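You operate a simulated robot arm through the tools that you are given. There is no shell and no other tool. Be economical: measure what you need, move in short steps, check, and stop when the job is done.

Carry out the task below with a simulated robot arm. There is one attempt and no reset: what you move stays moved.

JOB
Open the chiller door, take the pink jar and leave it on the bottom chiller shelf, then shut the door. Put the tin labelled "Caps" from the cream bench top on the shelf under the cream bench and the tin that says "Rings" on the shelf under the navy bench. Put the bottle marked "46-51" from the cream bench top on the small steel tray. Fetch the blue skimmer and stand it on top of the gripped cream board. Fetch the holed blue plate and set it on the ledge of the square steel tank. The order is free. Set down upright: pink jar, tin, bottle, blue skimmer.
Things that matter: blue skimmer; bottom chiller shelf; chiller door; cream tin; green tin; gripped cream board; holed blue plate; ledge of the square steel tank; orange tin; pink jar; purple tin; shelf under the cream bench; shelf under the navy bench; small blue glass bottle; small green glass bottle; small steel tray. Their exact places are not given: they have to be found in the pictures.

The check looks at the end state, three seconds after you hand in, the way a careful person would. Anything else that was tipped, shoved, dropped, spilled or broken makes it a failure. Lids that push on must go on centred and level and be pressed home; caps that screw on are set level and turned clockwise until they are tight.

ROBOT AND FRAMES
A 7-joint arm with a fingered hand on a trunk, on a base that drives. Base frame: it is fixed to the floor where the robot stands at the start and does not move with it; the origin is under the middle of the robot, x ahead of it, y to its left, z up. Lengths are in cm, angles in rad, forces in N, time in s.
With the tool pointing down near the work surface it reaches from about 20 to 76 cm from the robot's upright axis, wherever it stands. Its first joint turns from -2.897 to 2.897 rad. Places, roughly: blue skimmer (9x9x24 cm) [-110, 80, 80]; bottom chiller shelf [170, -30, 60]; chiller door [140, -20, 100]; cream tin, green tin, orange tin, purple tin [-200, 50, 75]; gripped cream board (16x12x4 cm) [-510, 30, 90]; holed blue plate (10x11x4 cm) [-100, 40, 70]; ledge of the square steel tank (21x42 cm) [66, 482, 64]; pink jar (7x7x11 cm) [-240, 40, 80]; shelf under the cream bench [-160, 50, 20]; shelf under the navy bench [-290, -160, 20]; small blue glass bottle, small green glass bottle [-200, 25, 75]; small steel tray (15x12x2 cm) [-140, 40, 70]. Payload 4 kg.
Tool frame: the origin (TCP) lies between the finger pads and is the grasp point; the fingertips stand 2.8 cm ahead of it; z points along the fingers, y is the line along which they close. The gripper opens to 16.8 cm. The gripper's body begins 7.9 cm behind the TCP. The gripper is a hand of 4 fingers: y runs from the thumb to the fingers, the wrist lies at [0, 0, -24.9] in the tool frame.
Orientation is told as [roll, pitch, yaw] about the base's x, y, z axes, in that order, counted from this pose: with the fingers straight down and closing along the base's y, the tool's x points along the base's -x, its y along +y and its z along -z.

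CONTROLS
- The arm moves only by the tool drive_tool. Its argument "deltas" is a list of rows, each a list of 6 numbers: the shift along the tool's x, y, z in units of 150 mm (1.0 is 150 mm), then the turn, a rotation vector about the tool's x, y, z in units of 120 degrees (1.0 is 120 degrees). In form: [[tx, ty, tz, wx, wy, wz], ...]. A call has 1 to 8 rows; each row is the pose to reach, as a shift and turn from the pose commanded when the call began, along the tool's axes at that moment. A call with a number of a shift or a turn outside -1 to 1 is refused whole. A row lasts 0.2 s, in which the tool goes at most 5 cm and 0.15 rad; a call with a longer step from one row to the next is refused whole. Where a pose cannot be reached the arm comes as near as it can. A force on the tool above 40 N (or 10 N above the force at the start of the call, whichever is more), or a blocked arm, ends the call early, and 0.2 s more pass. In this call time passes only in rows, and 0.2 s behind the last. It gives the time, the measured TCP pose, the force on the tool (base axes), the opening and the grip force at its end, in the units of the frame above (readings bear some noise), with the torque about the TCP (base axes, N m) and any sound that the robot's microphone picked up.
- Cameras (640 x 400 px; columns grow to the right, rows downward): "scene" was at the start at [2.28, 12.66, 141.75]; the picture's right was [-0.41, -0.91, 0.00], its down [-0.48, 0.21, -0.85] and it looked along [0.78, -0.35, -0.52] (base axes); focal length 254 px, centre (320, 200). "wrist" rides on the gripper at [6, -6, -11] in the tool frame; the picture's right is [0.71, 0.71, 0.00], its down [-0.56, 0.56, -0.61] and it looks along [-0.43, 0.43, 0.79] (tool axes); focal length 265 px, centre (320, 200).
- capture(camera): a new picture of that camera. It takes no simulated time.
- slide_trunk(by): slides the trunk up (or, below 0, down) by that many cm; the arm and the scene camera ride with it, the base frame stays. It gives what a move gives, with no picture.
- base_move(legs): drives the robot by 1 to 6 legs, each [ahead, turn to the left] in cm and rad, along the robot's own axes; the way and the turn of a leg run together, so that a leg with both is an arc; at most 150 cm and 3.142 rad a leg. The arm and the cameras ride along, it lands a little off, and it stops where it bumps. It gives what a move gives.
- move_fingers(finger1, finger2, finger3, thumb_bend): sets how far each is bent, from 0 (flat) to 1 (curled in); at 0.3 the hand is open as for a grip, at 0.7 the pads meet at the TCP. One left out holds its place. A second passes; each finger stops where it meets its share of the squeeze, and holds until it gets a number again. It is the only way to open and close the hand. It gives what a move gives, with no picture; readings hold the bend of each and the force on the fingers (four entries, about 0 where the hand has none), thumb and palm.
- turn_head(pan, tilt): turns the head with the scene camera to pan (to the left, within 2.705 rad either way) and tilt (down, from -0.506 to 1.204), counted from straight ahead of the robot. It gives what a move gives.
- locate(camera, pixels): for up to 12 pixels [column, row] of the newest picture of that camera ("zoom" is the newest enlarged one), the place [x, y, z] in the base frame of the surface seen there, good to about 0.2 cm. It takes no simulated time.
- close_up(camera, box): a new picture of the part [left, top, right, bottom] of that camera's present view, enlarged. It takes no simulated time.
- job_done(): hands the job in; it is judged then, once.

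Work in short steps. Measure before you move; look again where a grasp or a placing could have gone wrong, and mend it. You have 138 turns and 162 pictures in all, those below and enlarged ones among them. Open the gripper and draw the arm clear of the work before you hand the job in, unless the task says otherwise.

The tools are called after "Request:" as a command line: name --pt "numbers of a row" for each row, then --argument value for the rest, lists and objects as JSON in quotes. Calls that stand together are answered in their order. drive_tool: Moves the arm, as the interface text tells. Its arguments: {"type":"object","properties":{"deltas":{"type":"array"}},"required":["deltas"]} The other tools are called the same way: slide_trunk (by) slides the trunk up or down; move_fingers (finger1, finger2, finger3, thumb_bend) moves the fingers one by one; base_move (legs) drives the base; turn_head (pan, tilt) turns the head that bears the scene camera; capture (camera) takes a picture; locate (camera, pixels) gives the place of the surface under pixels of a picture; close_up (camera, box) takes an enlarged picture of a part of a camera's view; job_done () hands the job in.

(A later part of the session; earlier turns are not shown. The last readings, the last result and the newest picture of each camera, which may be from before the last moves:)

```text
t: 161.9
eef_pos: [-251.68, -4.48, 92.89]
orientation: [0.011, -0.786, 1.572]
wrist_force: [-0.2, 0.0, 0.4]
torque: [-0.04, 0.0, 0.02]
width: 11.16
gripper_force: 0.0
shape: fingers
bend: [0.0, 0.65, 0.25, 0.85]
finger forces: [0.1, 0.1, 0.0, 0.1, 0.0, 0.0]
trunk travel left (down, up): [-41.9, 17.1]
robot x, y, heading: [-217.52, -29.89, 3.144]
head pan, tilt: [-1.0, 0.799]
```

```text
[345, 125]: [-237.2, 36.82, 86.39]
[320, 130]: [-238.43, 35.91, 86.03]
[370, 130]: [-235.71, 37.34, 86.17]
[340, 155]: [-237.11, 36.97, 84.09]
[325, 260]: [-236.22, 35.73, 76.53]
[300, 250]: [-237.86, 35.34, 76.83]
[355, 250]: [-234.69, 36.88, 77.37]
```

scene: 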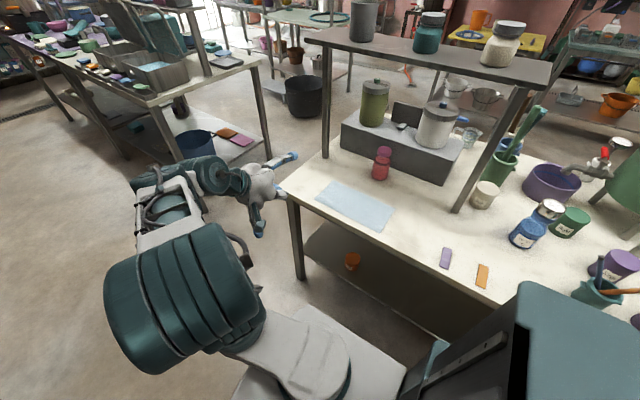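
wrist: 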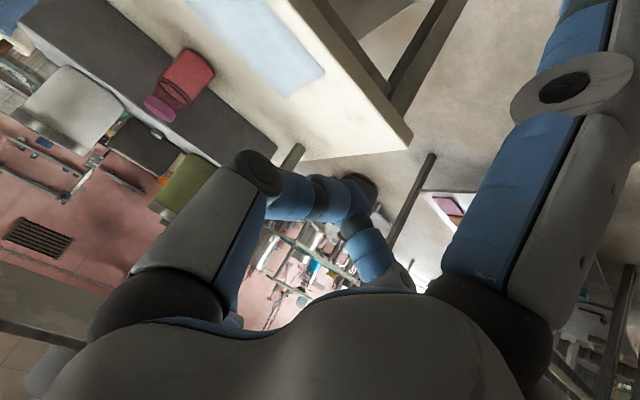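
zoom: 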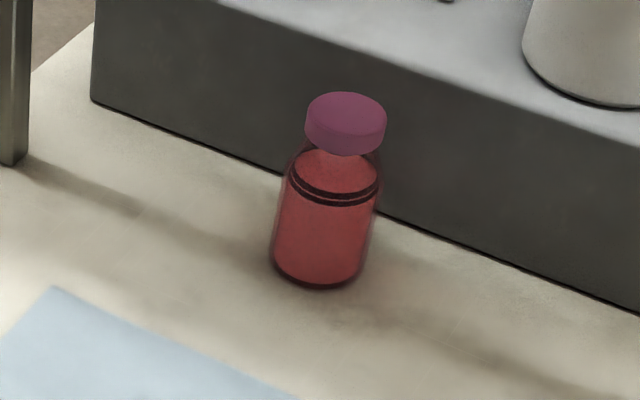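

The jar is upright at (−237, 37) and unharmed. I'll grip the lid with all four digits at a 37° tilt, without over-curling. Open and move to the standoff.

Request:
move_fingers --finger1 0.36 --finger2 0.36 --finger3 0.36 --thumb_bend 0.36

Request:
drive_tool --pt "-0.17 -0.1 0.17 0 0 0" --pt "-0.34 -0.2 0.34 0 0 0" --pt "-0.5 -0.3 0.51 0 0 0" --pt "-0.67 -0.4 0.69 0 0 0" --pt "-0.83 -0.49 0.86 0 0 0"

Request:
drive_tool --pt "-0.17 -0.1 0.17 0 0.03 0" --pt "-0.34 -0.2 0.34 0 0.0665 0" --pt "-0.5 -0.3 0.51 0 0.0665 0" --pt "-0.67 -0.4 0.69 0 0.0665 0" --pt "-0.83 -0.49 0.86 0 0.0665 0"

Request:
capture --camera "wrist"

```text
t: 162.9
eef_pos: [-251.67, -4.35, 92.91]
orientation: [0.008, -0.787, 1.573]
wrist_force: [0.7, 0.1, -0.3]
torque: [-0.01, 0.01, -0.01]
width: 10.0
gripper_force: 0.0
shape: fingers
bend: [0.36, 0.36, 0.36, 0.36]
finger forces: [0.0, 0.0, 0.0, 0.0, 0.0, 0.0]
trunk travel left (down, up): [-41.9, 17.1]
robot x, y, heading: [-217.12, -30.06, 3.14]
head pan, tilt: [-1.0, 0.799]
```

```text
t: 164.1
eef_pos: [-244.41, 13.7, 92.73]
orientation: [0.011, -0.786, 1.572]
wrist_force: [0.2, 0.2, -0.3]
torque: [0.02, -0.03, -0.01]
width: 10.0
gripper_force: 0.0
shape: fingers
bend: [0.36, 0.36, 0.36, 0.36]
finger forces: [0.0, 0.1, 0.0, 0.0, 0.1, 0.0]
trunk travel left (down, up): [-41.9, 17.1]
robot x, y, heading: [-217.64, -30.13, 3.144]
head pan, tilt: [-1.0, 0.799]
```

```text
t: 165.3
eef_pos: [-237.26, 31.72, 92.48]
orientation: [0.008, -0.647, 1.574]
wrist_force: [0.9, -0.4, 0.4]
torque: [-0.01, 0.02, -0.02]
width: 9.97
gripper_force: 0.1
shape: fingers
bend: [0.36, 0.36, 0.36, 0.36]
finger forces: [0.0, 0.0, 0.1, 0.0, 0.1, 0.0]
trunk travel left (down, up): [-41.9, 17.1]
robot x, y, heading: [-217.49, -30.16, 3.143]
head pan, tilt: [-1.0, 0.799]
```

```text
83 pictures are left
```

wrist: 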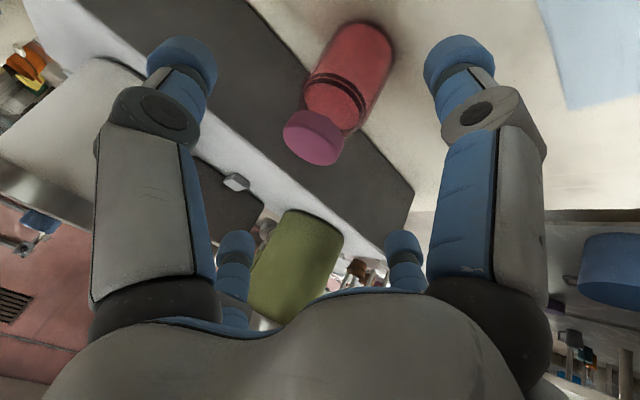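

I measure the lid once more from the wrist.

Request:
locate --camera "wrist" --pixels '[[315, 142], [290, 130], [338, 148], [312, 155], [318, 120]]'

```text
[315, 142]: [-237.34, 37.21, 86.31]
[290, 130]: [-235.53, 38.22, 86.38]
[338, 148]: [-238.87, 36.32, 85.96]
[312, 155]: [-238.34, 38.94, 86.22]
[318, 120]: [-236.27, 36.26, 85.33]
```

Lid centre (−237.2, 37.3). I advance 10 cm along the axis and close to 0.7.

Request:
drive_tool --pt "0 0 0.25 0 0 0" --pt "0 0 0.45 0 0 0" --pt "0 0 0.58 0 0 0" --pt "0 0 0.67 0 0 0"

Request:
move_fingers --finger1 0.7 --finger2 0.7 --finger3 0.7 --thumb_bend 0.7

Request:
capture --camera "wrist"

```text
t: 166.3
eef_pos: [-237.36, 37.73, 84.22]
orientation: [0.009, -0.649, 1.572]
wrist_force: [-0.1, -0.3, 1.0]
torque: [0.1, -0.01, 0.01]
width: 9.99
gripper_force: 0.2
shape: fingers
bend: [0.36, 0.36, 0.36, 0.36]
finger forces: [0.0, 0.0, 1.0, 0.1, 0.0, 0.1]
trunk travel left (down, up): [-41.9, 17.1]
robot x, y, heading: [-217.01, -29.92, 3.14]
head pan, tilt: [-1.0, 0.799]
```

```text
t: 167.3
eef_pos: [-237.26, 37.73, 84.43]
orientation: [0.01, -0.654, 1.574]
wrist_force: [0.2, 5.3, 15.9]
torque: [0.78, 0.02, 0.04]
width: 1.52
gripper_force: 15.8
shape: fingers
bend: [0.66, 0.59, 0.38, 0.63]
finger forces: [3.8, 10.0, 8.6, 0.0, 10.1, 0.0]
trunk travel left (down, up): [-41.9, 17.1]
robot x, y, heading: [-216.89, -30.13, 3.142]
head pan, tilt: [-1.0, 0.799]
```

```text
82 pictures are left
```

wrist: 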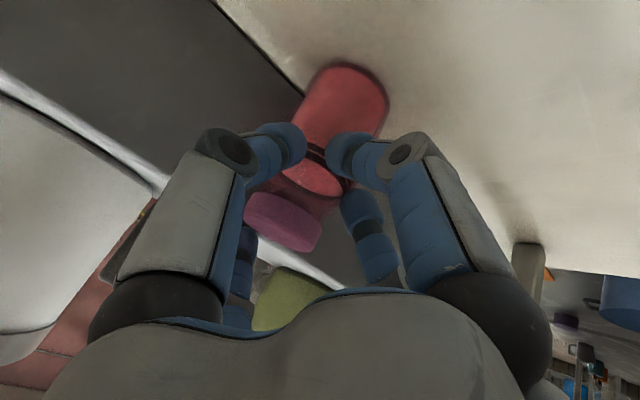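

Finger3 has met the box behind the jar (upward force 16 N). I open finger3, keeping the other three on the lid/neck.

Request:
move_fingers --finger3 0.1

Request:
drive_tool --pt "-0.04 0 -0.053 0 0 0" --pt "-0.08 0 -0.106 0 0 0" --pt "-0.12 0 -0.16 0 0 0"

Request:
capture --camera "wrist"

Request:
close_up --camera "scene" --box '[320, 100, 440, 200]'

```text
t: 168.3
eef_pos: [-237.45, 37.68, 84.09]
orientation: [0.008, -0.643, 1.576]
wrist_force: [-0.6, -21.7, 1.2]
torque: [-0.45, 0.03, 0.16]
width: 0.14
gripper_force: 11.7
shape: fingers
bend: [0.7, 0.66, 0.1, 0.68]
finger forces: [0.0, 14.0, 0.1, 0.0, 10.2, 0.1]
trunk travel left (down, up): [-41.9, 17.1]
robot x, y, heading: [-217.35, -30.23, -3.138]
head pan, tilt: [-1.0, 0.799]
```

```text
t: 169.1
eef_pos: [-237.38, 37.73, 87.17]
orientation: [0.009, -0.646, 1.572]
wrist_force: [-0.5, -0.8, -1.3]
torque: [-0.07, 0.0, -0.04]
width: 0.1
gripper_force: 0.1
shape: fingers
bend: [0.7, 0.68, 0.1, 0.69]
finger forces: [0.0, 0.0, 0.0, 0.1, 0.0, 0.0]
trunk travel left (down, up): [-41.9, 17.1]
robot x, y, heading: [-217.47, -29.45, 3.139]
head pan, tilt: [-1.0, 0.799]
```

```text
81 pictures are left
```

wrist: 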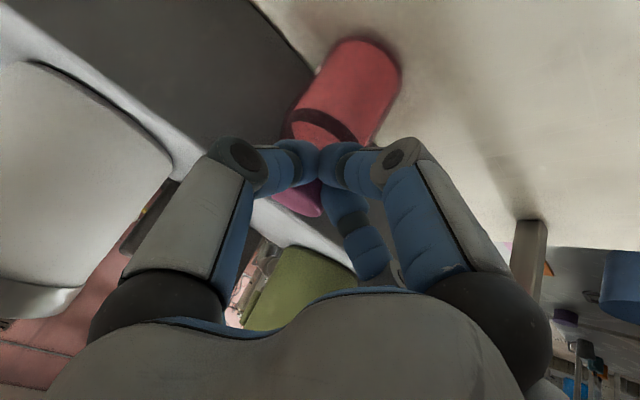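

```text
4.00 times, centred on (380, 150) of scene
```

zoom: 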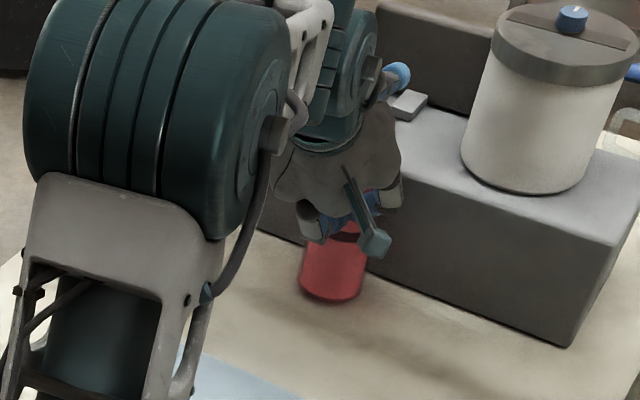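

The grip slipped off the lid; the jar still stands. I open, retreat, look at the jar, and change to a near-horizontal hand so the curled finger1 clears and thumb/finger2 can pinch the body.

Request:
move_fingers --finger1 0.36 --finger2 0.32 --finger3 0.1 --thumb_bend 0.32

Request:
drive_tool --pt "0 0 -0.3 0 0 0" --pt "0 0 -0.6 0 0 0" --pt "0 0 -0.9 0 0 0"

Request:
move_fingers --finger1 1.0

Request:
drive_tool --pt "0.05 0 0 0 -0.055 0" --pt "0.1 0 0 0 -0.11 0" --pt "0.15 0 0 0 -0.165 0" --pt "0.2 0 0 0 -0.22 0" --pt "0.25 0 0 0 -0.275 0"

Request:
capture --camera "wrist"

Request:
close_up --camera "scene" --box '[320, 100, 440, 200]'

```text
t: 170.1
eef_pos: [-237.36, 37.73, 87.13]
orientation: [0.007, -0.647, 1.575]
wrist_force: [0.0, 0.6, -0.4]
torque: [0.02, 0.0, -0.03]
width: 10.53
gripper_force: 0.0
shape: fingers
bend: [0.36, 0.32, 0.1, 0.32]
finger forces: [0.0, 0.0, 0.1, 0.0, 0.0, 0.1]
trunk travel left (down, up): [-41.9, 17.1]
robot x, y, heading: [-216.92, -30.17, 3.137]
head pan, tilt: [-1.0, 0.799]
```

```text
t: 170.9
eef_pos: [-237.24, 29.47, 97.95]
orientation: [0.009, -0.645, 1.574]
wrist_force: [0.4, 0.7, -0.5]
torque: [0.0, -0.02, 0.0]
width: 10.51
gripper_force: 0.0
shape: fingers
bend: [0.36, 0.32, 0.1, 0.32]
finger forces: [0.0, 0.0, 0.0, 0.0, 0.0, 0.1]
trunk travel left (down, up): [-41.9, 17.1]
robot x, y, heading: [-217.65, -30.14, 3.14]
head pan, tilt: [-1.0, 0.799]
```

```text
t: 171.9
eef_pos: [-237.24, 29.63, 97.91]
orientation: [0.009, -0.648, 1.574]
wrist_force: [0.7, -0.7, 0.2]
torque: [0.02, -0.01, -0.02]
width: 9.56
gripper_force: 0.0
shape: fingers
bend: [1.0, 0.32, 0.1, 0.32]
finger forces: [0.1, 0.0, 0.0, 0.0, 0.1, 0.0]
trunk travel left (down, up): [-41.9, 17.1]
robot x, y, heading: [-217.23, -30.01, 3.142]
head pan, tilt: [-1.0, 0.799]
```

```text
t: 173.1
eef_pos: [-237.15, 26.61, 95.7]
orientation: [0.019, -1.225, 1.559]
wrist_force: [0.1, -0.3, 0.8]
torque: [0.01, 0.02, -0.01]
width: 9.52
gripper_force: 0.0
shape: fingers
bend: [1.0, 0.32, 0.1, 0.32]
finger forces: [0.0, 0.0, 0.0, 0.1, 0.1, 0.0]
trunk travel left (down, up): [-41.9, 17.1]
robot x, y, heading: [-217.25, -29.94, 3.141]
head pan, tilt: [-1.0, 0.799]
```

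```text
79 pictures are left
```

wrist: 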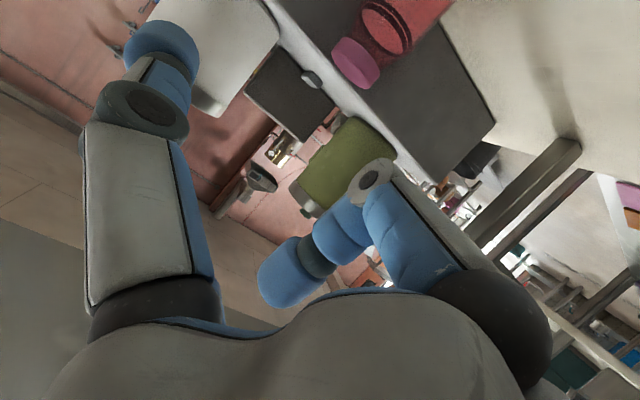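

```text
4.00 times, centred on (380, 150) of scene
```

zoom: 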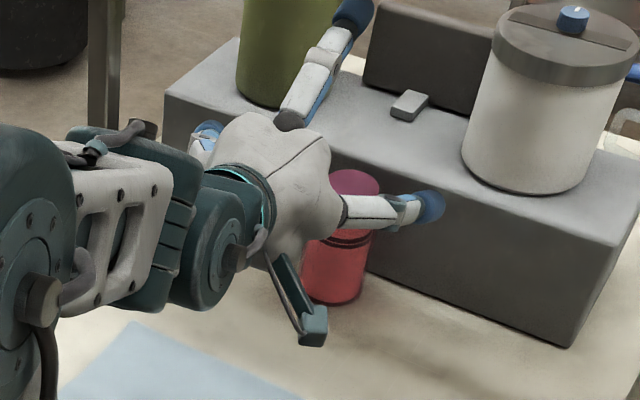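

I measure the jar's present place.

Request:
locate --camera "zoom" --pixels '[[360, 182], [340, 190], [375, 188], [335, 275], [365, 265], [320, 280]]'

Request:
locate --camera "wrist" --pixels '[[355, 65], [395, 20], [372, 75], [340, 50], [378, 50]]'

```text
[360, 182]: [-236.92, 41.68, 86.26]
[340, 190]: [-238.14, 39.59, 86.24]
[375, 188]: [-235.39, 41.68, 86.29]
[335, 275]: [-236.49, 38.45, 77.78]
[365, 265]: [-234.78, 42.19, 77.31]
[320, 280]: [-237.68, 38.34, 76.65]
```

```text
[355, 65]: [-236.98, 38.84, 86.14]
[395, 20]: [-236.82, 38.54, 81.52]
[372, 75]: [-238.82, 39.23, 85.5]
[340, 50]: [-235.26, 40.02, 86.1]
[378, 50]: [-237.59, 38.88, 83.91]
```

Jar centre (−237.1, 41.2). I drop to a standoff at z≈84.7, then advance to pinch the body.

Request:
drive_tool --pt "0.22 0 0.1 0 0 0" --pt "0.43 0 0.25 0 0 0" --pt "0.636 0 0.4 0 0 0"

Request:
drive_tool --pt "0 0 0.25 0 0 0" --pt "0 0 0.5 0 0 0" --pt "0 0 0.65 0 0 0" --pt "0 0 0.75 0 0 0"

Request:
capture --camera "wrist"

```text
t: 173.9
eef_pos: [-237.31, 28.92, 84.7]
orientation: [0.021, -1.224, 1.56]
wrist_force: [0.5, 0.0, 0.1]
torque: [0.0, 0.02, -0.02]
width: 9.53
gripper_force: 0.1
shape: fingers
bend: [1.0, 0.32, 0.1, 0.32]
finger forces: [0.0, 0.1, 0.0, 0.1, 0.0, 0.1]
trunk travel left (down, up): [-41.9, 17.1]
robot x, y, heading: [-217.23, -30.02, 3.143]
head pan, tilt: [-1.0, 0.799]
```

```text
t: 174.9
eef_pos: [-237.28, 39.59, 80.88]
orientation: [0.02, -1.222, 1.559]
wrist_force: [0.2, -0.1, -0.4]
torque: [-0.01, -0.02, 0.02]
width: 9.56
gripper_force: 0.1
shape: fingers
bend: [1.0, 0.32, 0.1, 0.32]
finger forces: [0.0, 0.0, 0.1, 0.1, 0.0, 0.0]
trunk travel left (down, up): [-41.9, 17.1]
robot x, y, heading: [-217.3, -29.73, 3.139]
head pan, tilt: [-1.0, 0.799]
```

```text
77 pictures are left
```

wrist: 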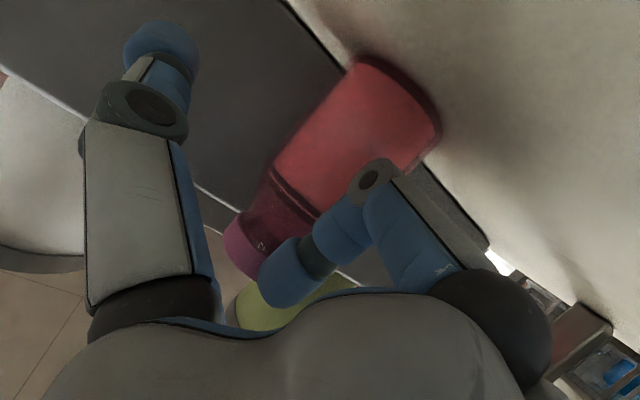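

No contact yet; 1.1 cm more, then pinch.

Request:
drive_tool --pt "0 0 0.04 0 0 0" --pt "0 0 0.075 0 0 0"

Request:
move_fingers --finger2 0.75 --thumb_bend 0.75

Request:
drive_tool --pt "-0.06 0 -0.022 0 0 0" --pt "-0.125 0 -0.045 0 0 0"

Request:
capture --camera "wrist"

Request:
close_up --camera "scene" --box '[320, 100, 440, 200]'

```text
t: 175.5
eef_pos: [-237.41, 40.5, 80.43]
orientation: [0.018, -1.223, 1.561]
wrist_force: [-0.6, -1.3, 0.3]
torque: [-0.02, -0.01, 0.0]
width: 9.58
gripper_force: 0.2
shape: fingers
bend: [1.0, 0.32, 0.1, 0.32]
finger forces: [0.7, 0.1, 0.0, 0.0, 0.0, 0.0]
trunk travel left (down, up): [-41.9, 17.1]
robot x, y, heading: [-216.92, -29.99, 3.139]
head pan, tilt: [-1.0, 0.799]
```

```text
t: 176.5
eef_pos: [-237.37, 40.62, 80.55]
orientation: [0.02, -1.22, 1.559]
wrist_force: [1.0, 0.9, 0.9]
torque: [0.01, 0.04, 0.0]
width: 5.74
gripper_force: 16.9
shape: fingers
bend: [1.0, 0.53, 0.1, 0.63]
finger forces: [0.0, 17.0, 0.0, 0.0, 17.6, 0.1]
trunk travel left (down, up): [-41.9, 17.1]
robot x, y, heading: [-217.48, -29.96, 3.136]
head pan, tilt: [-1.0, 0.799]
```

```text
t: 177.1
eef_pos: [-237.42, 40.51, 82.49]
orientation: [0.02, -1.222, 1.562]
wrist_force: [1.7, 0.3, -3.0]
torque: [-0.02, -0.04, 0.0]
width: 5.74
gripper_force: 17.2
shape: fingers
bend: [1.0, 0.53, 0.1, 0.63]
finger forces: [0.1, 17.5, 0.0, 0.1, 17.2, 0.0]
trunk travel left (down, up): [-41.9, 17.1]
robot x, y, heading: [-217.09, -30.03, 3.142]
head pan, tilt: [-1.0, 0.799]
```

```text
76 pictures are left
```

wrist: 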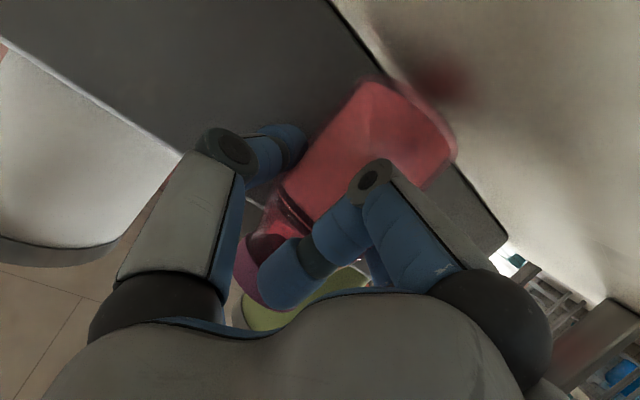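

```text
4.00 times, centred on (380, 150) of scene
```

zoom: 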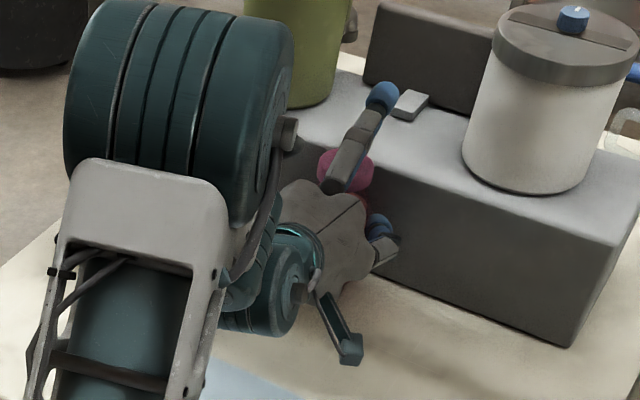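

The jar is held by its body at 17 N. I lift and draw it back in steps without touching the fingers.

Request:
drive_tool --pt "-0.1 0 -0.1 0 0 0" --pt "-0.2 0 -0.25 0 0 0" --pt "-0.2 0 -0.427 0 0 0"

Request:
drive_tool --pt "0.085 0.1 -0.235 0 0 0" --pt "0.17 0.22 -0.47 0 0 0" --pt "0.255 0.34 -0.705 0 0 0" --pt "0.339 0.47 -0.94 0 0 0"

Request:
drive_tool --pt "0.085 0.11 -0.235 0 0 0" --pt "0.17 0.23 -0.47 0 0 0" --pt "0.255 0.35 -0.705 0 0 0" --pt "0.339 0.47 -0.94 0 0 0"

Request:
capture --camera "scene"

```text
t: 177.9
eef_pos: [-237.43, 35.54, 87.54]
orientation: [0.02, -1.223, 1.561]
wrist_force: [0.7, -0.3, -2.7]
torque: [0.01, -0.03, 0.03]
width: 5.73
gripper_force: 17.1
shape: fingers
bend: [1.0, 0.53, 0.1, 0.63]
finger forces: [0.0, 17.5, 0.1, 0.1, 17.1, 0.0]
trunk travel left (down, up): [-41.9, 17.1]
robot x, y, heading: [-217.29, -30.01, 3.143]
head pan, tilt: [-1.0, 0.799]
```

```text
t: 178.9
eef_pos: [-244.25, 20.5, 87.51]
orientation: [0.02, -1.225, 1.559]
wrist_force: [0.9, 0.6, -3.1]
torque: [-0.02, -0.06, 0.02]
width: 5.76
gripper_force: 18.0
shape: fingers
bend: [1.0, 0.53, 0.1, 0.63]
finger forces: [0.1, 17.9, 0.0, 0.1, 17.4, 0.0]
trunk travel left (down, up): [-41.9, 17.1]
robot x, y, heading: [-217.22, -30.18, -3.142]
head pan, tilt: [-1.0, 0.799]
```

```text
t: 179.9
eef_pos: [-251.18, 5.36, 87.6]
orientation: [0.019, -1.224, 1.557]
wrist_force: [-0.7, -0.2, -3.9]
torque: [-0.02, -0.02, 0.0]
width: 5.73
gripper_force: 17.8
shape: fingers
bend: [1.0, 0.53, 0.1, 0.63]
finger forces: [0.0, 18.1, 0.0, 0.1, 17.4, 0.0]
trunk travel left (down, up): [-41.9, 17.1]
robot x, y, heading: [-217.44, -29.5, -3.144]
head pan, tilt: [-1.0, 0.799]
```

```text
74 pictures are left
```

scene: 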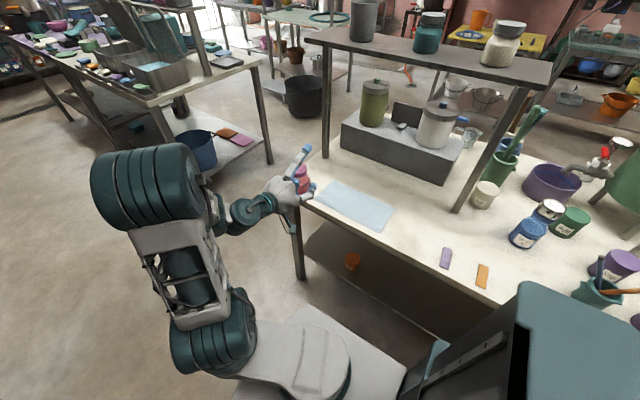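

I turn the hand to point along the robot's forward direction while drawing it south, then I'll drive.

Request:
drive_tool --pt "0.034 0 -0.094 -0.0629 0 -0.0227" --pt "0.068 0 -0.188 -0.1258 0 -0.0454" --pt "0.1 0 -0.28 -0.1887 0 -0.0681" --pt "0.135 0 -0.376 -0.2516 0 -0.0908" --pt "0.17 0 -0.47 -0.3145 0 -0.1135" --pt "0.2 0 -0.565 -0.3774 0 -0.1362" --pt "0.24 0 -0.66 -0.4403 0 -0.1589" --pt "0.271 0 -0.753 -0.5032 0 -0.1816"

Request:
drive_tool --pt "0 0 0 -0.05 0 -0.018" --pt "0 0 0 -0.1 0 -0.036" --pt "0 0 0 -0.15 0 -0.054" --pt "0 0 0 -0.2022 0 -0.0728"

Request:
capture --camera "wrist"

Request:
capture --camera "scene"

```text
t: 181.7
eef_pos: [-252.99, -0.69, 86.5]
orientation: [0.008, -1.23, 2.691]
wrist_force: [-0.5, -1.1, -2.9]
torque: [0.04, -0.05, -0.05]
width: 5.7
gripper_force: 17.7
shape: fingers
bend: [1.0, 0.52, 0.1, 0.64]
finger forces: [0.1, 17.9, 0.1, 0.0, 17.2, 0.1]
out of reach, approached as far as the arm can: row 4, 5, 6, 7, 8
trunk travel left (down, up): [-41.9, 17.1]
robot x, y, heading: [-217.38, -30.07, 3.145]
head pan, tilt: [-1.0, 0.799]
```

```text
t: 182.7
eef_pos: [-252.97, -0.65, 86.55]
orientation: [0.004, -1.232, -3.137]
wrist_force: [0.2, -0.1, -2.9]
torque: [0.03, -0.03, 0.02]
width: 5.69
gripper_force: 17.4
shape: fingers
bend: [1.0, 0.52, 0.1, 0.64]
finger forces: [0.0, 18.0, 0.0, 0.0, 17.2, 0.1]
trunk travel left (down, up): [-41.9, 17.1]
robot x, y, heading: [-216.99, -29.98, 3.139]
head pan, tilt: [-1.0, 0.799]
```

```text
73 pictures are left
```

wrist: 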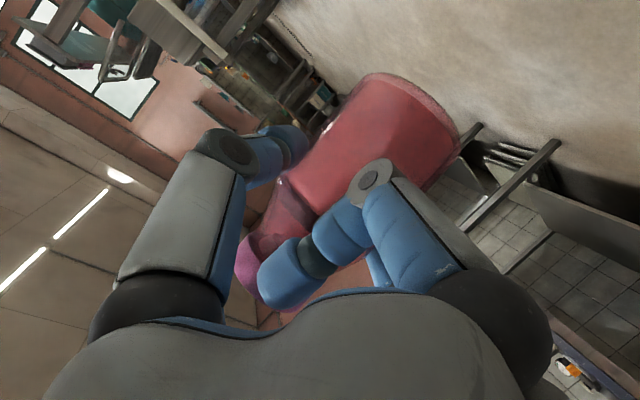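

```text
72 pictures are left
```

scene: 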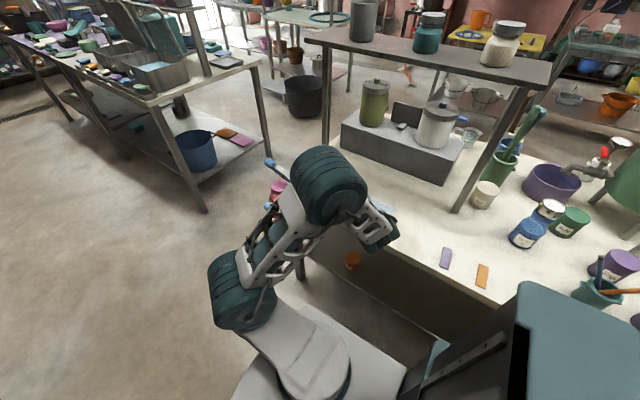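

Jar secure. I draw the hand nearer the robot's midline and drive: reverse, turn left around, and approach the chiller.

Request:
drive_tool --pt "-0.04 0.15 0.13 0 0 0" --pt "-0.08 0.3 0.25 0 0 0" --pt "-0.12 0.45 0.38 0 0 0" --pt "-0.17 0.6 0.5 0 0 0"

Request:
base_move --legs '[[-150, 0], [-25, 0], [0, 3.142], [0, 0.383], [88, 0], [0, -0.383]]'

Request:
turn_head --pan -0.2 --tilt 0.5

Request:
capture --camera "scene"

```text
t: 183.7
eef_pos: [-260.91, -9.72, 86.51]
orientation: [0.005, -1.231, -3.138]
wrist_force: [0.4, -0.8, -2.9]
torque: [0.04, -0.04, 0.01]
width: 5.69
gripper_force: 17.1
shape: fingers
bend: [1.0, 0.52, 0.1, 0.64]
finger forces: [0.0, 17.7, 0.0, 0.1, 17.2, 0.0]
trunk travel left (down, up): [-41.9, 17.1]
robot x, y, heading: [-217.04, -29.91, -3.142]
head pan, tilt: [-1.0, 0.799]
```

```text
refused: 3.142 is not a number from -3.14159 to 3.14159
```

```text
t: 184.8
eef_pos: [-260.84, -9.73, 86.41]
orientation: [0.006, -1.23, -3.14]
wrist_force: [-0.4, 0.5, -2.1]
torque: [0.01, 0.0, -0.01]
width: 5.68
gripper_force: 17.6
shape: fingers
bend: [1.0, 0.52, 0.1, 0.64]
finger forces: [0.0, 17.7, 0.1, 0.1, 17.1, 0.0]
trunk travel left (down, up): [-41.9, 17.1]
robot x, y, heading: [-216.94, -29.93, 3.143]
head pan, tilt: [-0.201, 0.499]
```

```text
71 pictures are left
```

scene: 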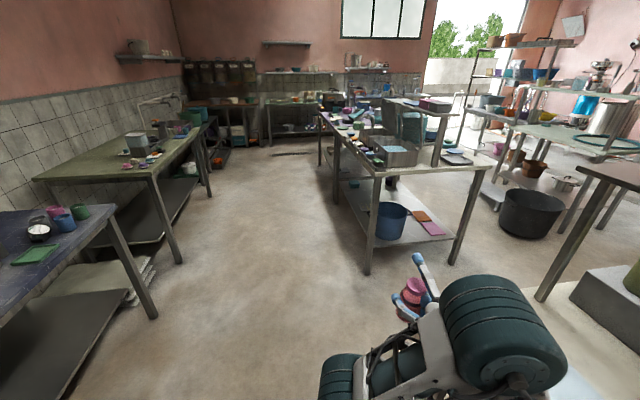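

Useful view of the navy bench; I note its shelf, then drive with a permitted turn.

Request:
locate --camera "scene" --pixels '[[60, 320], [120, 295], [90, 345], [40, 380], [90, 222], [20, 300], [80, 300]]'

Request:
base_move --legs '[[-150, 0], [-25, 0], [0, 3.14], [0, 0.383], [88, 0], [0, -0.383]]'

Request:
capture --camera "scene"

```text
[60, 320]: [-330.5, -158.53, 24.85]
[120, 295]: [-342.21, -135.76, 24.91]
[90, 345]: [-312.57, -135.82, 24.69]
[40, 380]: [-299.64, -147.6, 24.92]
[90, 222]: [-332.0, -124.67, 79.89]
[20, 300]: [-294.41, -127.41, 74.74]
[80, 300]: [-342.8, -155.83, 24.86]
```

```text
t: 207.5
eef_pos: [80.98, -22.88, 86.52]
orientation: [0.006, -1.229, -0.028]
wrist_force: [0.5, -0.5, -2.6]
torque: [-0.01, 0.06, -0.01]
width: 5.71
gripper_force: 16.4
shape: fingers
bend: [1.0, 0.52, 0.1, 0.64]
finger forces: [0.0, 17.0, 0.0, 0.1, 16.4, 0.1]
trunk travel left (down, up): [-41.9, 17.1]
robot x, y, heading: [38.38, -1.37, -0.03]
head pan, tilt: [-0.201, 0.499]
```

```text
70 pictures are left
```

scene: 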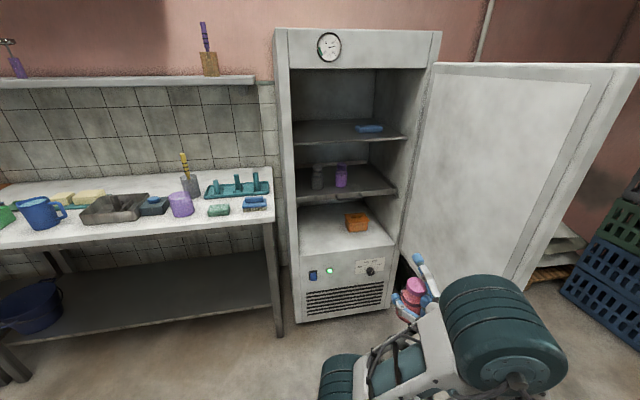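

I lower the trunk 20 cm, drive 38 cm closer, and check alignment before inserting the jar.

Request:
slide_trunk --by -20

Request:
base_move --legs '[[36, 0.03]]'

Request:
drive_tool --pt "-0.08 0.12 0.22 0 0 0" --pt "-0.16 0.25 0.44 0 0 0" --pt "-0.24 0.37 0.67 0 0 0" --pt "-0.32 0.48 0.9 0 0 0"

Request:
capture --camera "scene"

Request:
capture --camera "wrist"

```text
t: 209.6
eef_pos: [80.9, -22.9, 66.54]
orientation: [0.007, -1.233, -0.027]
wrist_force: [-0.4, 0.3, -3.0]
torque: [-0.06, 0.02, 0.04]
width: 5.68
gripper_force: 16.8
shape: fingers
bend: [1.0, 0.52, 0.1, 0.64]
finger forces: [0.0, 17.1, 0.0, 0.0, 16.3, 0.0]
trunk travel left (down, up): [-21.9, 37.1]
robot x, y, heading: [38.02, -1.22, -0.029]
head pan, tilt: [-0.201, 0.499]
```

```text
t: 212.0
eef_pos: [118.06, -22.07, 66.38]
orientation: [0.004, -1.231, 0.003]
wrist_force: [-0.5, 0.1, -2.8]
torque: [-0.03, 0.0, 0.01]
width: 5.67
gripper_force: 16.5
shape: fingers
bend: [1.0, 0.52, 0.1, 0.64]
finger forces: [0.0, 17.1, 0.0, 0.0, 16.3, 0.0]
trunk travel left (down, up): [-21.9, 37.1]
robot x, y, heading: [74.41, -1.71, -0.0]
head pan, tilt: [-0.201, 0.499]
```

```text
t: 213.0
eef_pos: [132.21, -14.72, 66.47]
orientation: [0.007, -1.231, 0.002]
wrist_force: [-0.7, -0.3, -2.3]
torque: [-0.02, 0.04, 0.0]
width: 5.67
gripper_force: 16.2
shape: fingers
bend: [1.0, 0.52, 0.1, 0.64]
finger forces: [0.0, 17.0, 0.0, 0.0, 16.4, 0.0]
trunk travel left (down, up): [-21.9, 37.1]
robot x, y, heading: [74.59, -1.94, 0.004]
head pan, tilt: [-0.201, 0.499]
```

```text
69 pictures are left
```

scene: 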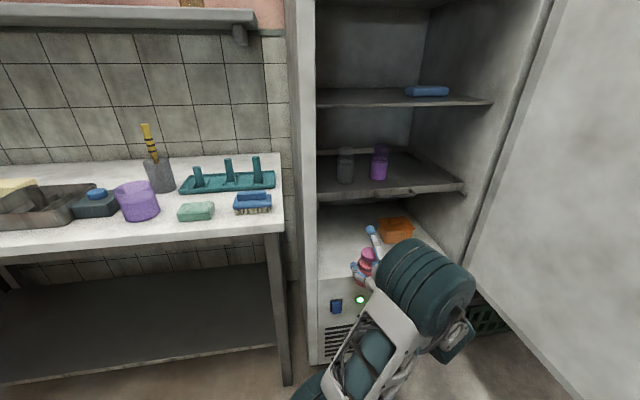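

```text
68 pictures are left
```

wrist: 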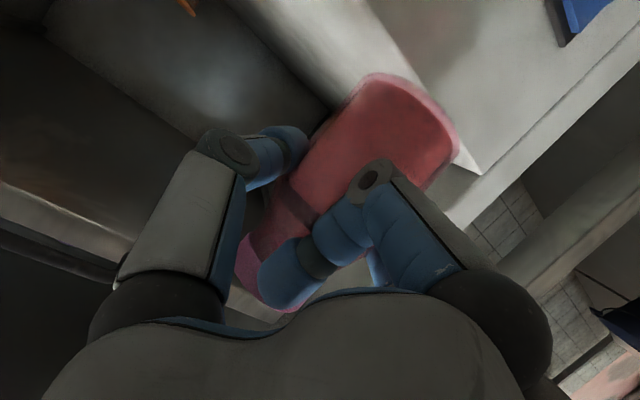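

I check the left wall and orange box positions.

Request:
locate --camera "scene" --pixels '[[318, 250], [322, 225], [330, 240], [382, 232], [380, 222], [395, 230], [350, 225], [340, 280], [330, 200], [400, 192]]'

```text
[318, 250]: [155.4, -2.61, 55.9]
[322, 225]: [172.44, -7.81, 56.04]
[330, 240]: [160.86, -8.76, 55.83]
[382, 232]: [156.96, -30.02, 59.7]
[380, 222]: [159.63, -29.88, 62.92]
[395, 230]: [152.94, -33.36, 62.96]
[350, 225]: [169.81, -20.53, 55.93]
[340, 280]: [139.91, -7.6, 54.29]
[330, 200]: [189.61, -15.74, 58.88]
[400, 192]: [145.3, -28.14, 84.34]
```

Place spot: (148, −17). I insert.

Request:
drive_tool --pt "-0.086 -0.04 0.243 0 0 0" --pt "-0.172 -0.08 0.487 0 0 0" --pt "-0.26 -0.12 0.73 0 0 0" --pt "-0.345 -0.15 0.974 0 0 0"

Request:
drive_tool --pt "0.08 0 0.03 0 0 0" --pt "0.16 0 0.057 0 0 0" --pt "0.2 0 0.072 0 0 0" --pt "0.22 0 0.079 0 0 0"

Request:
capture --camera "scene"

```text
t: 214.0
eef_pos: [147.81, -16.9, 66.45]
orientation: [0.009, -1.231, -0.001]
wrist_force: [-0.7, -0.4, -2.2]
torque: [0.02, -0.02, 0.01]
width: 5.66
gripper_force: 16.2
shape: fingers
bend: [1.0, 0.52, 0.1, 0.64]
finger forces: [0.0, 16.8, 0.0, 0.0, 16.3, 0.0]
trunk travel left (down, up): [-21.9, 37.1]
robot x, y, heading: [74.22, -1.54, -0.002]
head pan, tilt: [-0.201, 0.499]
```

```text
t: 215.0
eef_pos: [147.77, -16.88, 63.14]
orientation: [0.005, -1.23, 0.003]
wrist_force: [-0.7, -0.1, -2.8]
torque: [-0.04, 0.02, 0.0]
width: 5.66
gripper_force: 16.5
shape: fingers
bend: [1.0, 0.52, 0.1, 0.64]
finger forces: [0.1, 16.9, 0.1, 0.0, 16.4, 0.0]
trunk travel left (down, up): [-21.9, 37.1]
robot x, y, heading: [74.42, -1.8, -0.0]
head pan, tilt: [-0.201, 0.499]
```

```text
67 pictures are left
```

scene: 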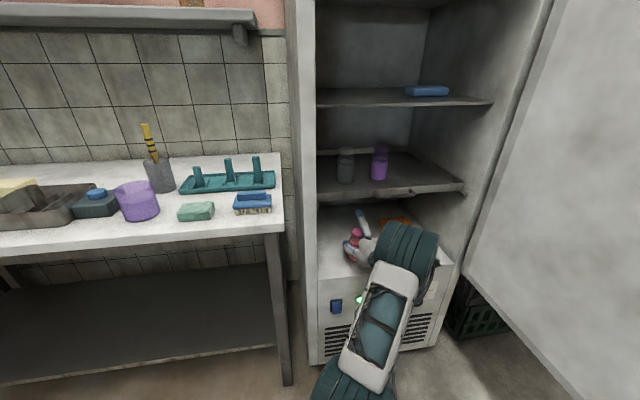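

Half a centimetre remains; I lower in tiny steps until contact.

Request:
drive_tool --pt "0.015 0 0.005 0 0 0" --pt "0.03 0 0.01 0 0 0" --pt "0.04 0 0.014 0 0 0"

```text
t: 215.8
eef_pos: [147.9, -16.82, 62.5]
orientation: [0.006, -1.236, 0.004]
wrist_force: [1.0, 1.9, 7.0]
torque: [0.09, -0.03, 0.04]
width: 5.63
gripper_force: 17.9
shape: fingers
bend: [1.0, 0.52, 0.1, 0.64]
finger forces: [0.0, 18.7, 0.0, 0.0, 16.7, 0.0]
trunk travel left (down, up): [-21.9, 37.1]
robot x, y, heading: [74.26, -2.0, 0.001]
head pan, tilt: [-0.201, 0.499]
```

Contact (7 N). Release, back straight out, and look.

Request:
move_fingers --finger2 0.34 --thumb_bend 0.34

Request:
drive_tool --pt "0.05 0 -0.22 0 0 0" --pt "0.05 0 -0.45 0 0 0" --pt "0.05 0 -0.7 0 0 0" --pt "0.05 0 -0.98 0 0 0"

Request:
capture --camera "wrist"

Request:
close_up --camera "scene" --box '[300, 140, 460, 300]'

```text
t: 216.8
eef_pos: [147.71, -16.87, 62.39]
orientation: [0.006, -1.23, 0.003]
wrist_force: [0.1, -0.9, 0.1]
torque: [0.01, -0.01, -0.04]
width: 9.36
gripper_force: 0.1
shape: fingers
bend: [1.0, 0.34, 0.1, 0.34]
finger forces: [0.0, 0.1, 0.1, 0.0, 0.1, 0.0]
trunk travel left (down, up): [-21.9, 37.1]
robot x, y, heading: [74.55, -1.56, -0.001]
head pan, tilt: [-0.201, 0.499]
```

```text
t: 217.8
eef_pos: [133.63, -16.99, 66.44]
orientation: [0.004, -1.23, 0.004]
wrist_force: [0.5, 0.1, -0.7]
torque: [0.03, -0.01, -0.01]
width: 9.33
gripper_force: 0.1
shape: fingers
bend: [1.0, 0.34, 0.1, 0.34]
finger forces: [0.0, 0.0, 0.0, 0.0, 0.1, 0.1]
trunk travel left (down, up): [-21.9, 37.1]
robot x, y, heading: [74.9, -1.97, -0.001]
head pan, tilt: [-0.201, 0.499]
```

```text
66 pictures are left
```

wrist: 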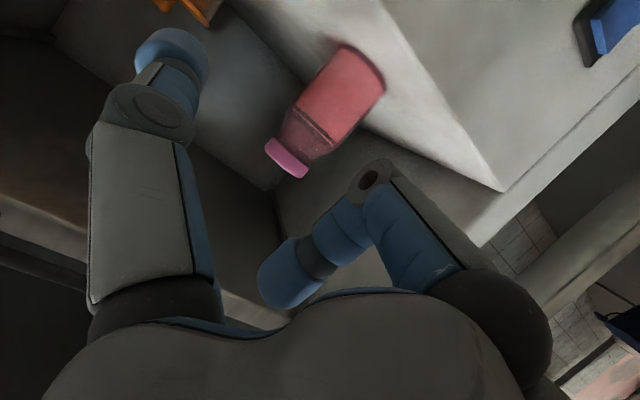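

```text
2.50 times, centred on (380, 220) of scene
```

zoom: 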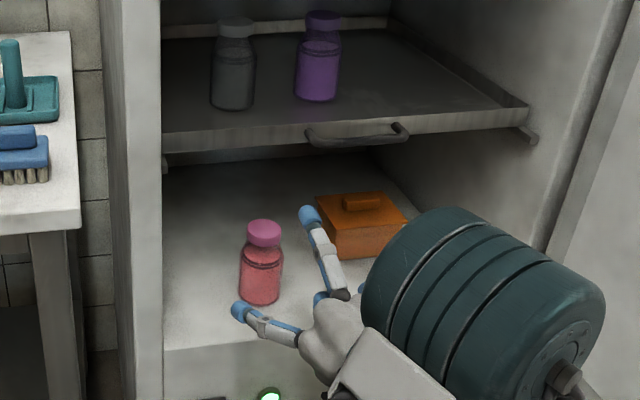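

The pink jar stands on the bottom chiller shelf. Now to shut the door I must come round its outer side: close the fist, straighten the hand, raise the trunk, and back around to y≈−41.

Request:
drive_tool --pt "0 0 -0.15 0 -0.055 0" --pt "0 0 -0.3 0 -0.11 0" --pt "0 0 -0.3 0 -0.163 0"

Request:
base_move --legs '[[-62, 0], [0, 0.7], [-62, 0], [0, -0.7]]'

Request:
slide_trunk --by 20

Request:
move_fingers --finger1 0.7 --finger2 0.7 --finger3 0.7 --thumb_bend 0.7

Request:
drive_tool --pt "0 -0.3 0 0 0 0" --pt "0 -0.6 0 0 0 0" --pt "0 -0.9 0 0 0 0"

Request:
capture --camera "scene"

```text
t: 218.6
eef_pos: [129.41, -16.97, 68.1]
orientation: [0.015, -1.464, -0.005]
wrist_force: [0.5, -0.3, -0.7]
torque: [0.01, -0.04, 0.02]
width: 9.31
gripper_force: 0.0
shape: fingers
bend: [1.0, 0.34, 0.1, 0.34]
finger forces: [0.1, 0.0, 0.0, 0.0, 0.1, 0.0]
out of reach, approached as far as the arm can: row 3
trunk travel left (down, up): [-21.9, 37.1]
robot x, y, heading: [74.27, -1.76, -0.0]
head pan, tilt: [-0.201, 0.499]
```

```text
t: 228.8
eef_pos: [20.74, -57.26, 68.0]
orientation: [0.016, -1.463, -0.004]
wrist_force: [-0.2, -0.3, 0.9]
torque: [-0.01, 0.0, 0.01]
width: 9.33
gripper_force: 0.1
shape: fingers
bend: [1.0, 0.34, 0.1, 0.34]
finger forces: [0.0, 0.0, 0.0, 0.0, 0.0, 0.1]
trunk travel left (down, up): [-21.9, 37.1]
robot x, y, heading: [-34.13, -42.14, 0.005]
head pan, tilt: [-0.201, 0.499]
```

```text
t: 231.0
eef_pos: [20.73, -57.08, 88.15]
orientation: [0.015, -1.464, -0.004]
wrist_force: [0.0, -0.4, -1.0]
torque: [0.0, -0.02, 0.0]
width: 9.31
gripper_force: 0.0
shape: fingers
bend: [1.0, 0.34, 0.1, 0.34]
finger forces: [0.0, 0.0, 0.1, 0.0, 0.0, 0.0]
trunk travel left (down, up): [-41.9, 17.1]
robot x, y, heading: [-34.22, -42.36, 0.003]
head pan, tilt: [-0.201, 0.499]
```

```text
t: 232.0
eef_pos: [20.79, -57.1, 88.12]
orientation: [0.017, -1.462, -0.003]
wrist_force: [-0.6, 0.7, -0.1]
torque: [0.0, 0.03, 0.01]
width: 0.08
gripper_force: 0.1
shape: fingers
bend: [0.7, 0.68, 0.69, 0.68]
finger forces: [0.0, 0.1, 0.0, 0.0, 0.0, 0.1]
trunk travel left (down, up): [-41.9, 17.1]
robot x, y, heading: [-34.41, -42.13, 0.006]
head pan, tilt: [-0.201, 0.499]
```

```text
t: 232.8
eef_pos: [20.86, -70.63, 88.07]
orientation: [0.013, -1.46, -0.001]
wrist_force: [-0.1, 0.0, 0.8]
torque: [0.01, -0.01, -0.04]
width: 0.08
gripper_force: 0.0
shape: fingers
bend: [0.7, 0.68, 0.69, 0.68]
finger forces: [0.0, 0.0, 0.0, 0.1, 0.1, 0.1]
trunk travel left (down, up): [-41.9, 17.1]
robot x, y, heading: [-34.24, -42.53, 0.006]
head pan, tilt: [-0.201, 0.499]
```

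```text
64 pictures are left
```

scene: 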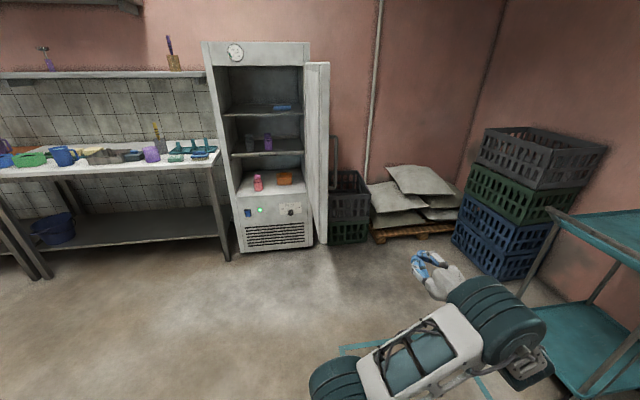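

I measure the door's outer face and handle bar.

Request:
locate --camera "scene" --pixels '[[334, 160], [334, 145], [308, 100], [322, 100], [328, 200], [335, 185], [350, 180], [345, 235], [410, 200]]'

```text
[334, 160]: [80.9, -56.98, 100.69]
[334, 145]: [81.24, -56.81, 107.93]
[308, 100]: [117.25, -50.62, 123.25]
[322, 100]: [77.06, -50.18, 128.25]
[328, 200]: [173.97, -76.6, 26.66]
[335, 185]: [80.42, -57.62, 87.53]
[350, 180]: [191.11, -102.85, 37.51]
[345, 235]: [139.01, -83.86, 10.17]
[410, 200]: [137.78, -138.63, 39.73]
```

I drive 66 cm ahead beside the door's outer face, then sweep the fist to +y.

Request:
base_move --legs '[[66, 0]]'

Request:
drive_tool --pt "0 0.2 0 0 0 0" --pt "0 0.4 0 0 0 0" --pt "0 0.6 0 0 0 0" --pt "0 0.8 0 0 0 0" --pt "0 1 0 0 0 0"

Request:
drive_tool --pt "0 0.2 0 0 0 0" --pt "0 0.4 0 0 0 0" --pt "0 0.6 0 0 0 0" --pt "0 0.8 0 0 0 0" --pt "0 1 0 0 0 0"

Request:
capture --camera "scene"

```text
t: 236.5
eef_pos: [87.04, -69.92, 88.16]
orientation: [0.019, -1.463, 0.0]
wrist_force: [0.2, 0.9, 0.7]
torque: [-0.01, -0.01, -0.01]
width: 0.09
gripper_force: 0.0
shape: fingers
bend: [0.7, 0.68, 0.69, 0.68]
finger forces: [0.0, 0.0, 0.1, 0.0, 0.1, 0.1]
trunk travel left (down, up): [-41.9, 17.1]
robot x, y, heading: [31.77, -41.65, 0.009]
head pan, tilt: [-0.201, 0.499]
```

```text
t: 237.7
eef_pos: [86.65, -54.95, 88.06]
orientation: [0.012, -1.461, 0.004]
wrist_force: [-0.1, 0.4, 0.3]
torque: [0.0, 0.01, 0.03]
width: 0.08
gripper_force: 0.0
shape: fingers
bend: [0.7, 0.68, 0.69, 0.68]
finger forces: [0.0, 0.0, 0.0, 0.1, 0.0, 0.1]
trunk travel left (down, up): [-41.9, 17.1]
robot x, y, heading: [31.92, -41.73, 0.013]
head pan, tilt: [-0.201, 0.499]
```

```text
t: 238.9
eef_pos: [86.45, -39.86, 88.17]
orientation: [0.016, -1.462, 0.001]
wrist_force: [-0.1, -0.2, -0.5]
torque: [0.0, 0.04, -0.02]
width: 0.12
gripper_force: 0.1
shape: fingers
bend: [0.7, 0.68, 0.69, 0.68]
finger forces: [0.0, 0.0, 0.0, 0.1, 0.0, 0.1]
trunk travel left (down, up): [-41.9, 17.1]
robot x, y, heading: [31.64, -42.01, 0.01]
head pan, tilt: [-0.201, 0.499]
```

```text
63 pictures are left
```

scene: 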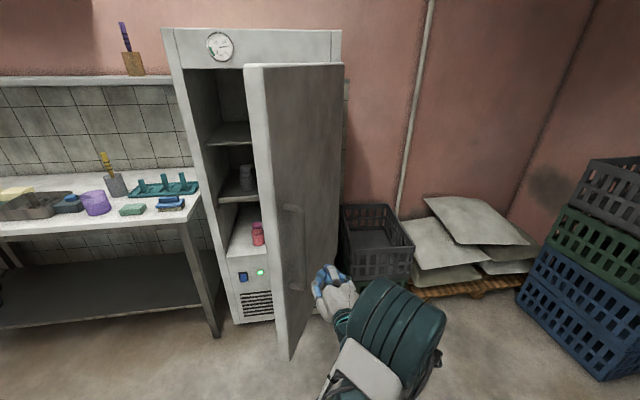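

The door follows. I sweep another 15 cm and then push forward with the base.

Request:
drive_tool --pt "0 0.18 0.02 0 0 0" --pt "0 0.36 0.04 0 0 0" --pt "0 0.54 0.06 0 0 0" --pt "0 0.72 0.08 0 0 0" --pt "0 0.9 0.1 0 0 0"

Request:
base_move --legs '[[24, 0]]'

Request:
capture --camera "scene"

```text
t: 240.1
eef_pos: [87.79, -26.38, 88.11]
orientation: [0.017, -1.461, 0.001]
wrist_force: [-0.6, -0.3, -0.8]
torque: [-0.01, 0.02, 0.01]
width: 0.1
gripper_force: 0.1
shape: fingers
bend: [0.7, 0.68, 0.69, 0.68]
finger forces: [0.0, 0.0, 0.1, 0.0, 0.1, 0.1]
trunk travel left (down, up): [-41.9, 17.1]
robot x, y, heading: [31.77, -41.77, 0.011]
head pan, tilt: [-0.201, 0.499]
```

```text
t: 241.8
eef_pos: [111.73, -26.17, 88.09]
orientation: [0.016, -1.464, 0.0]
wrist_force: [-0.8, 0.8, 0.3]
torque: [0.01, 0.0, 0.03]
width: 0.19
gripper_force: 0.1
shape: fingers
bend: [0.69, 0.69, 0.68, 0.69]
finger forces: [0.0, 0.0, 0.0, 0.1, 0.1, 0.1]
trunk travel left (down, up): [-41.9, 17.1]
robot x, y, heading: [55.91, -41.51, 0.012]
head pan, tilt: [-0.201, 0.499]
```

```text
62 pictures are left
```

scene: 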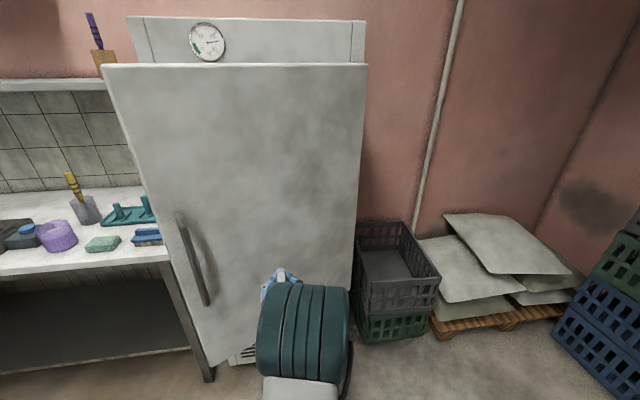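

Nearly shut. I drive 17 cm more and then press with the arm until firm contact.

Request:
base_move --legs '[[17, 0]]'

Request:
drive_tool --pt "0 0 0.06 0 0 0" --pt "0 0 0.12 0 0 0" --pt "0 0 0.18 0 0 0" --pt "0 0 0.24 0 0 0" --pt "0 0 0.3 0 0 0" --pt "0 0 0.36 0 0 0"

Request:
capture --camera "scene"

```text
t: 243.3
eef_pos: [128.98, -26.07, 88.07]
orientation: [0.016, -1.464, 0.002]
wrist_force: [-0.6, 0.5, -0.2]
torque: [-0.04, 0.02, 0.0]
width: 0.22
gripper_force: 0.1
shape: fingers
bend: [0.69, 0.69, 0.69, 0.69]
finger forces: [0.1, 0.0, 0.0, 0.1, 0.0, 0.0]
trunk travel left (down, up): [-41.9, 17.1]
robot x, y, heading: [73.28, -41.4, 0.01]
head pan, tilt: [-0.201, 0.499]
```

```text
t: 244.3
eef_pos: [131.42, -25.9, 87.76]
orientation: [0.02, -1.457, -0.003]
wrist_force: [-29.4, -3.2, 7.4]
torque: [-0.04, -0.38, -0.34]
width: 0.1
gripper_force: 21.3
shape: fingers
bend: [0.69, 0.69, 0.71, 0.69]
finger forces: [0.0, 0.0, 20.3, 0.1, 22.1, 0.1]
trunk travel left (down, up): [-41.9, 17.1]
robot x, y, heading: [72.63, -41.39, 0.011]
head pan, tilt: [-0.201, 0.499]
stopped in row 4: the force on the tool passed its limit at 55 N (the readings are from after the stop); the commanded pose is now the measured one
```

```text
61 pictures are left
```

scene: 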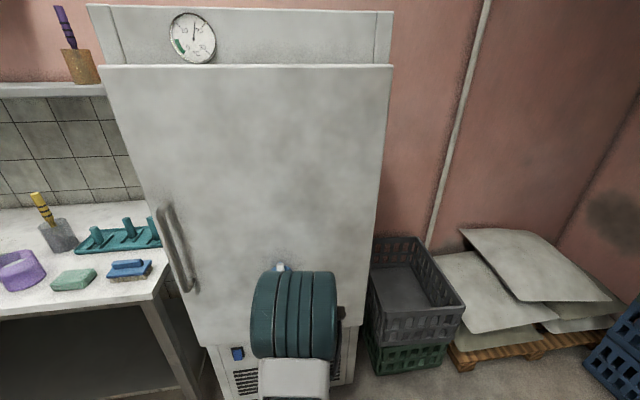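

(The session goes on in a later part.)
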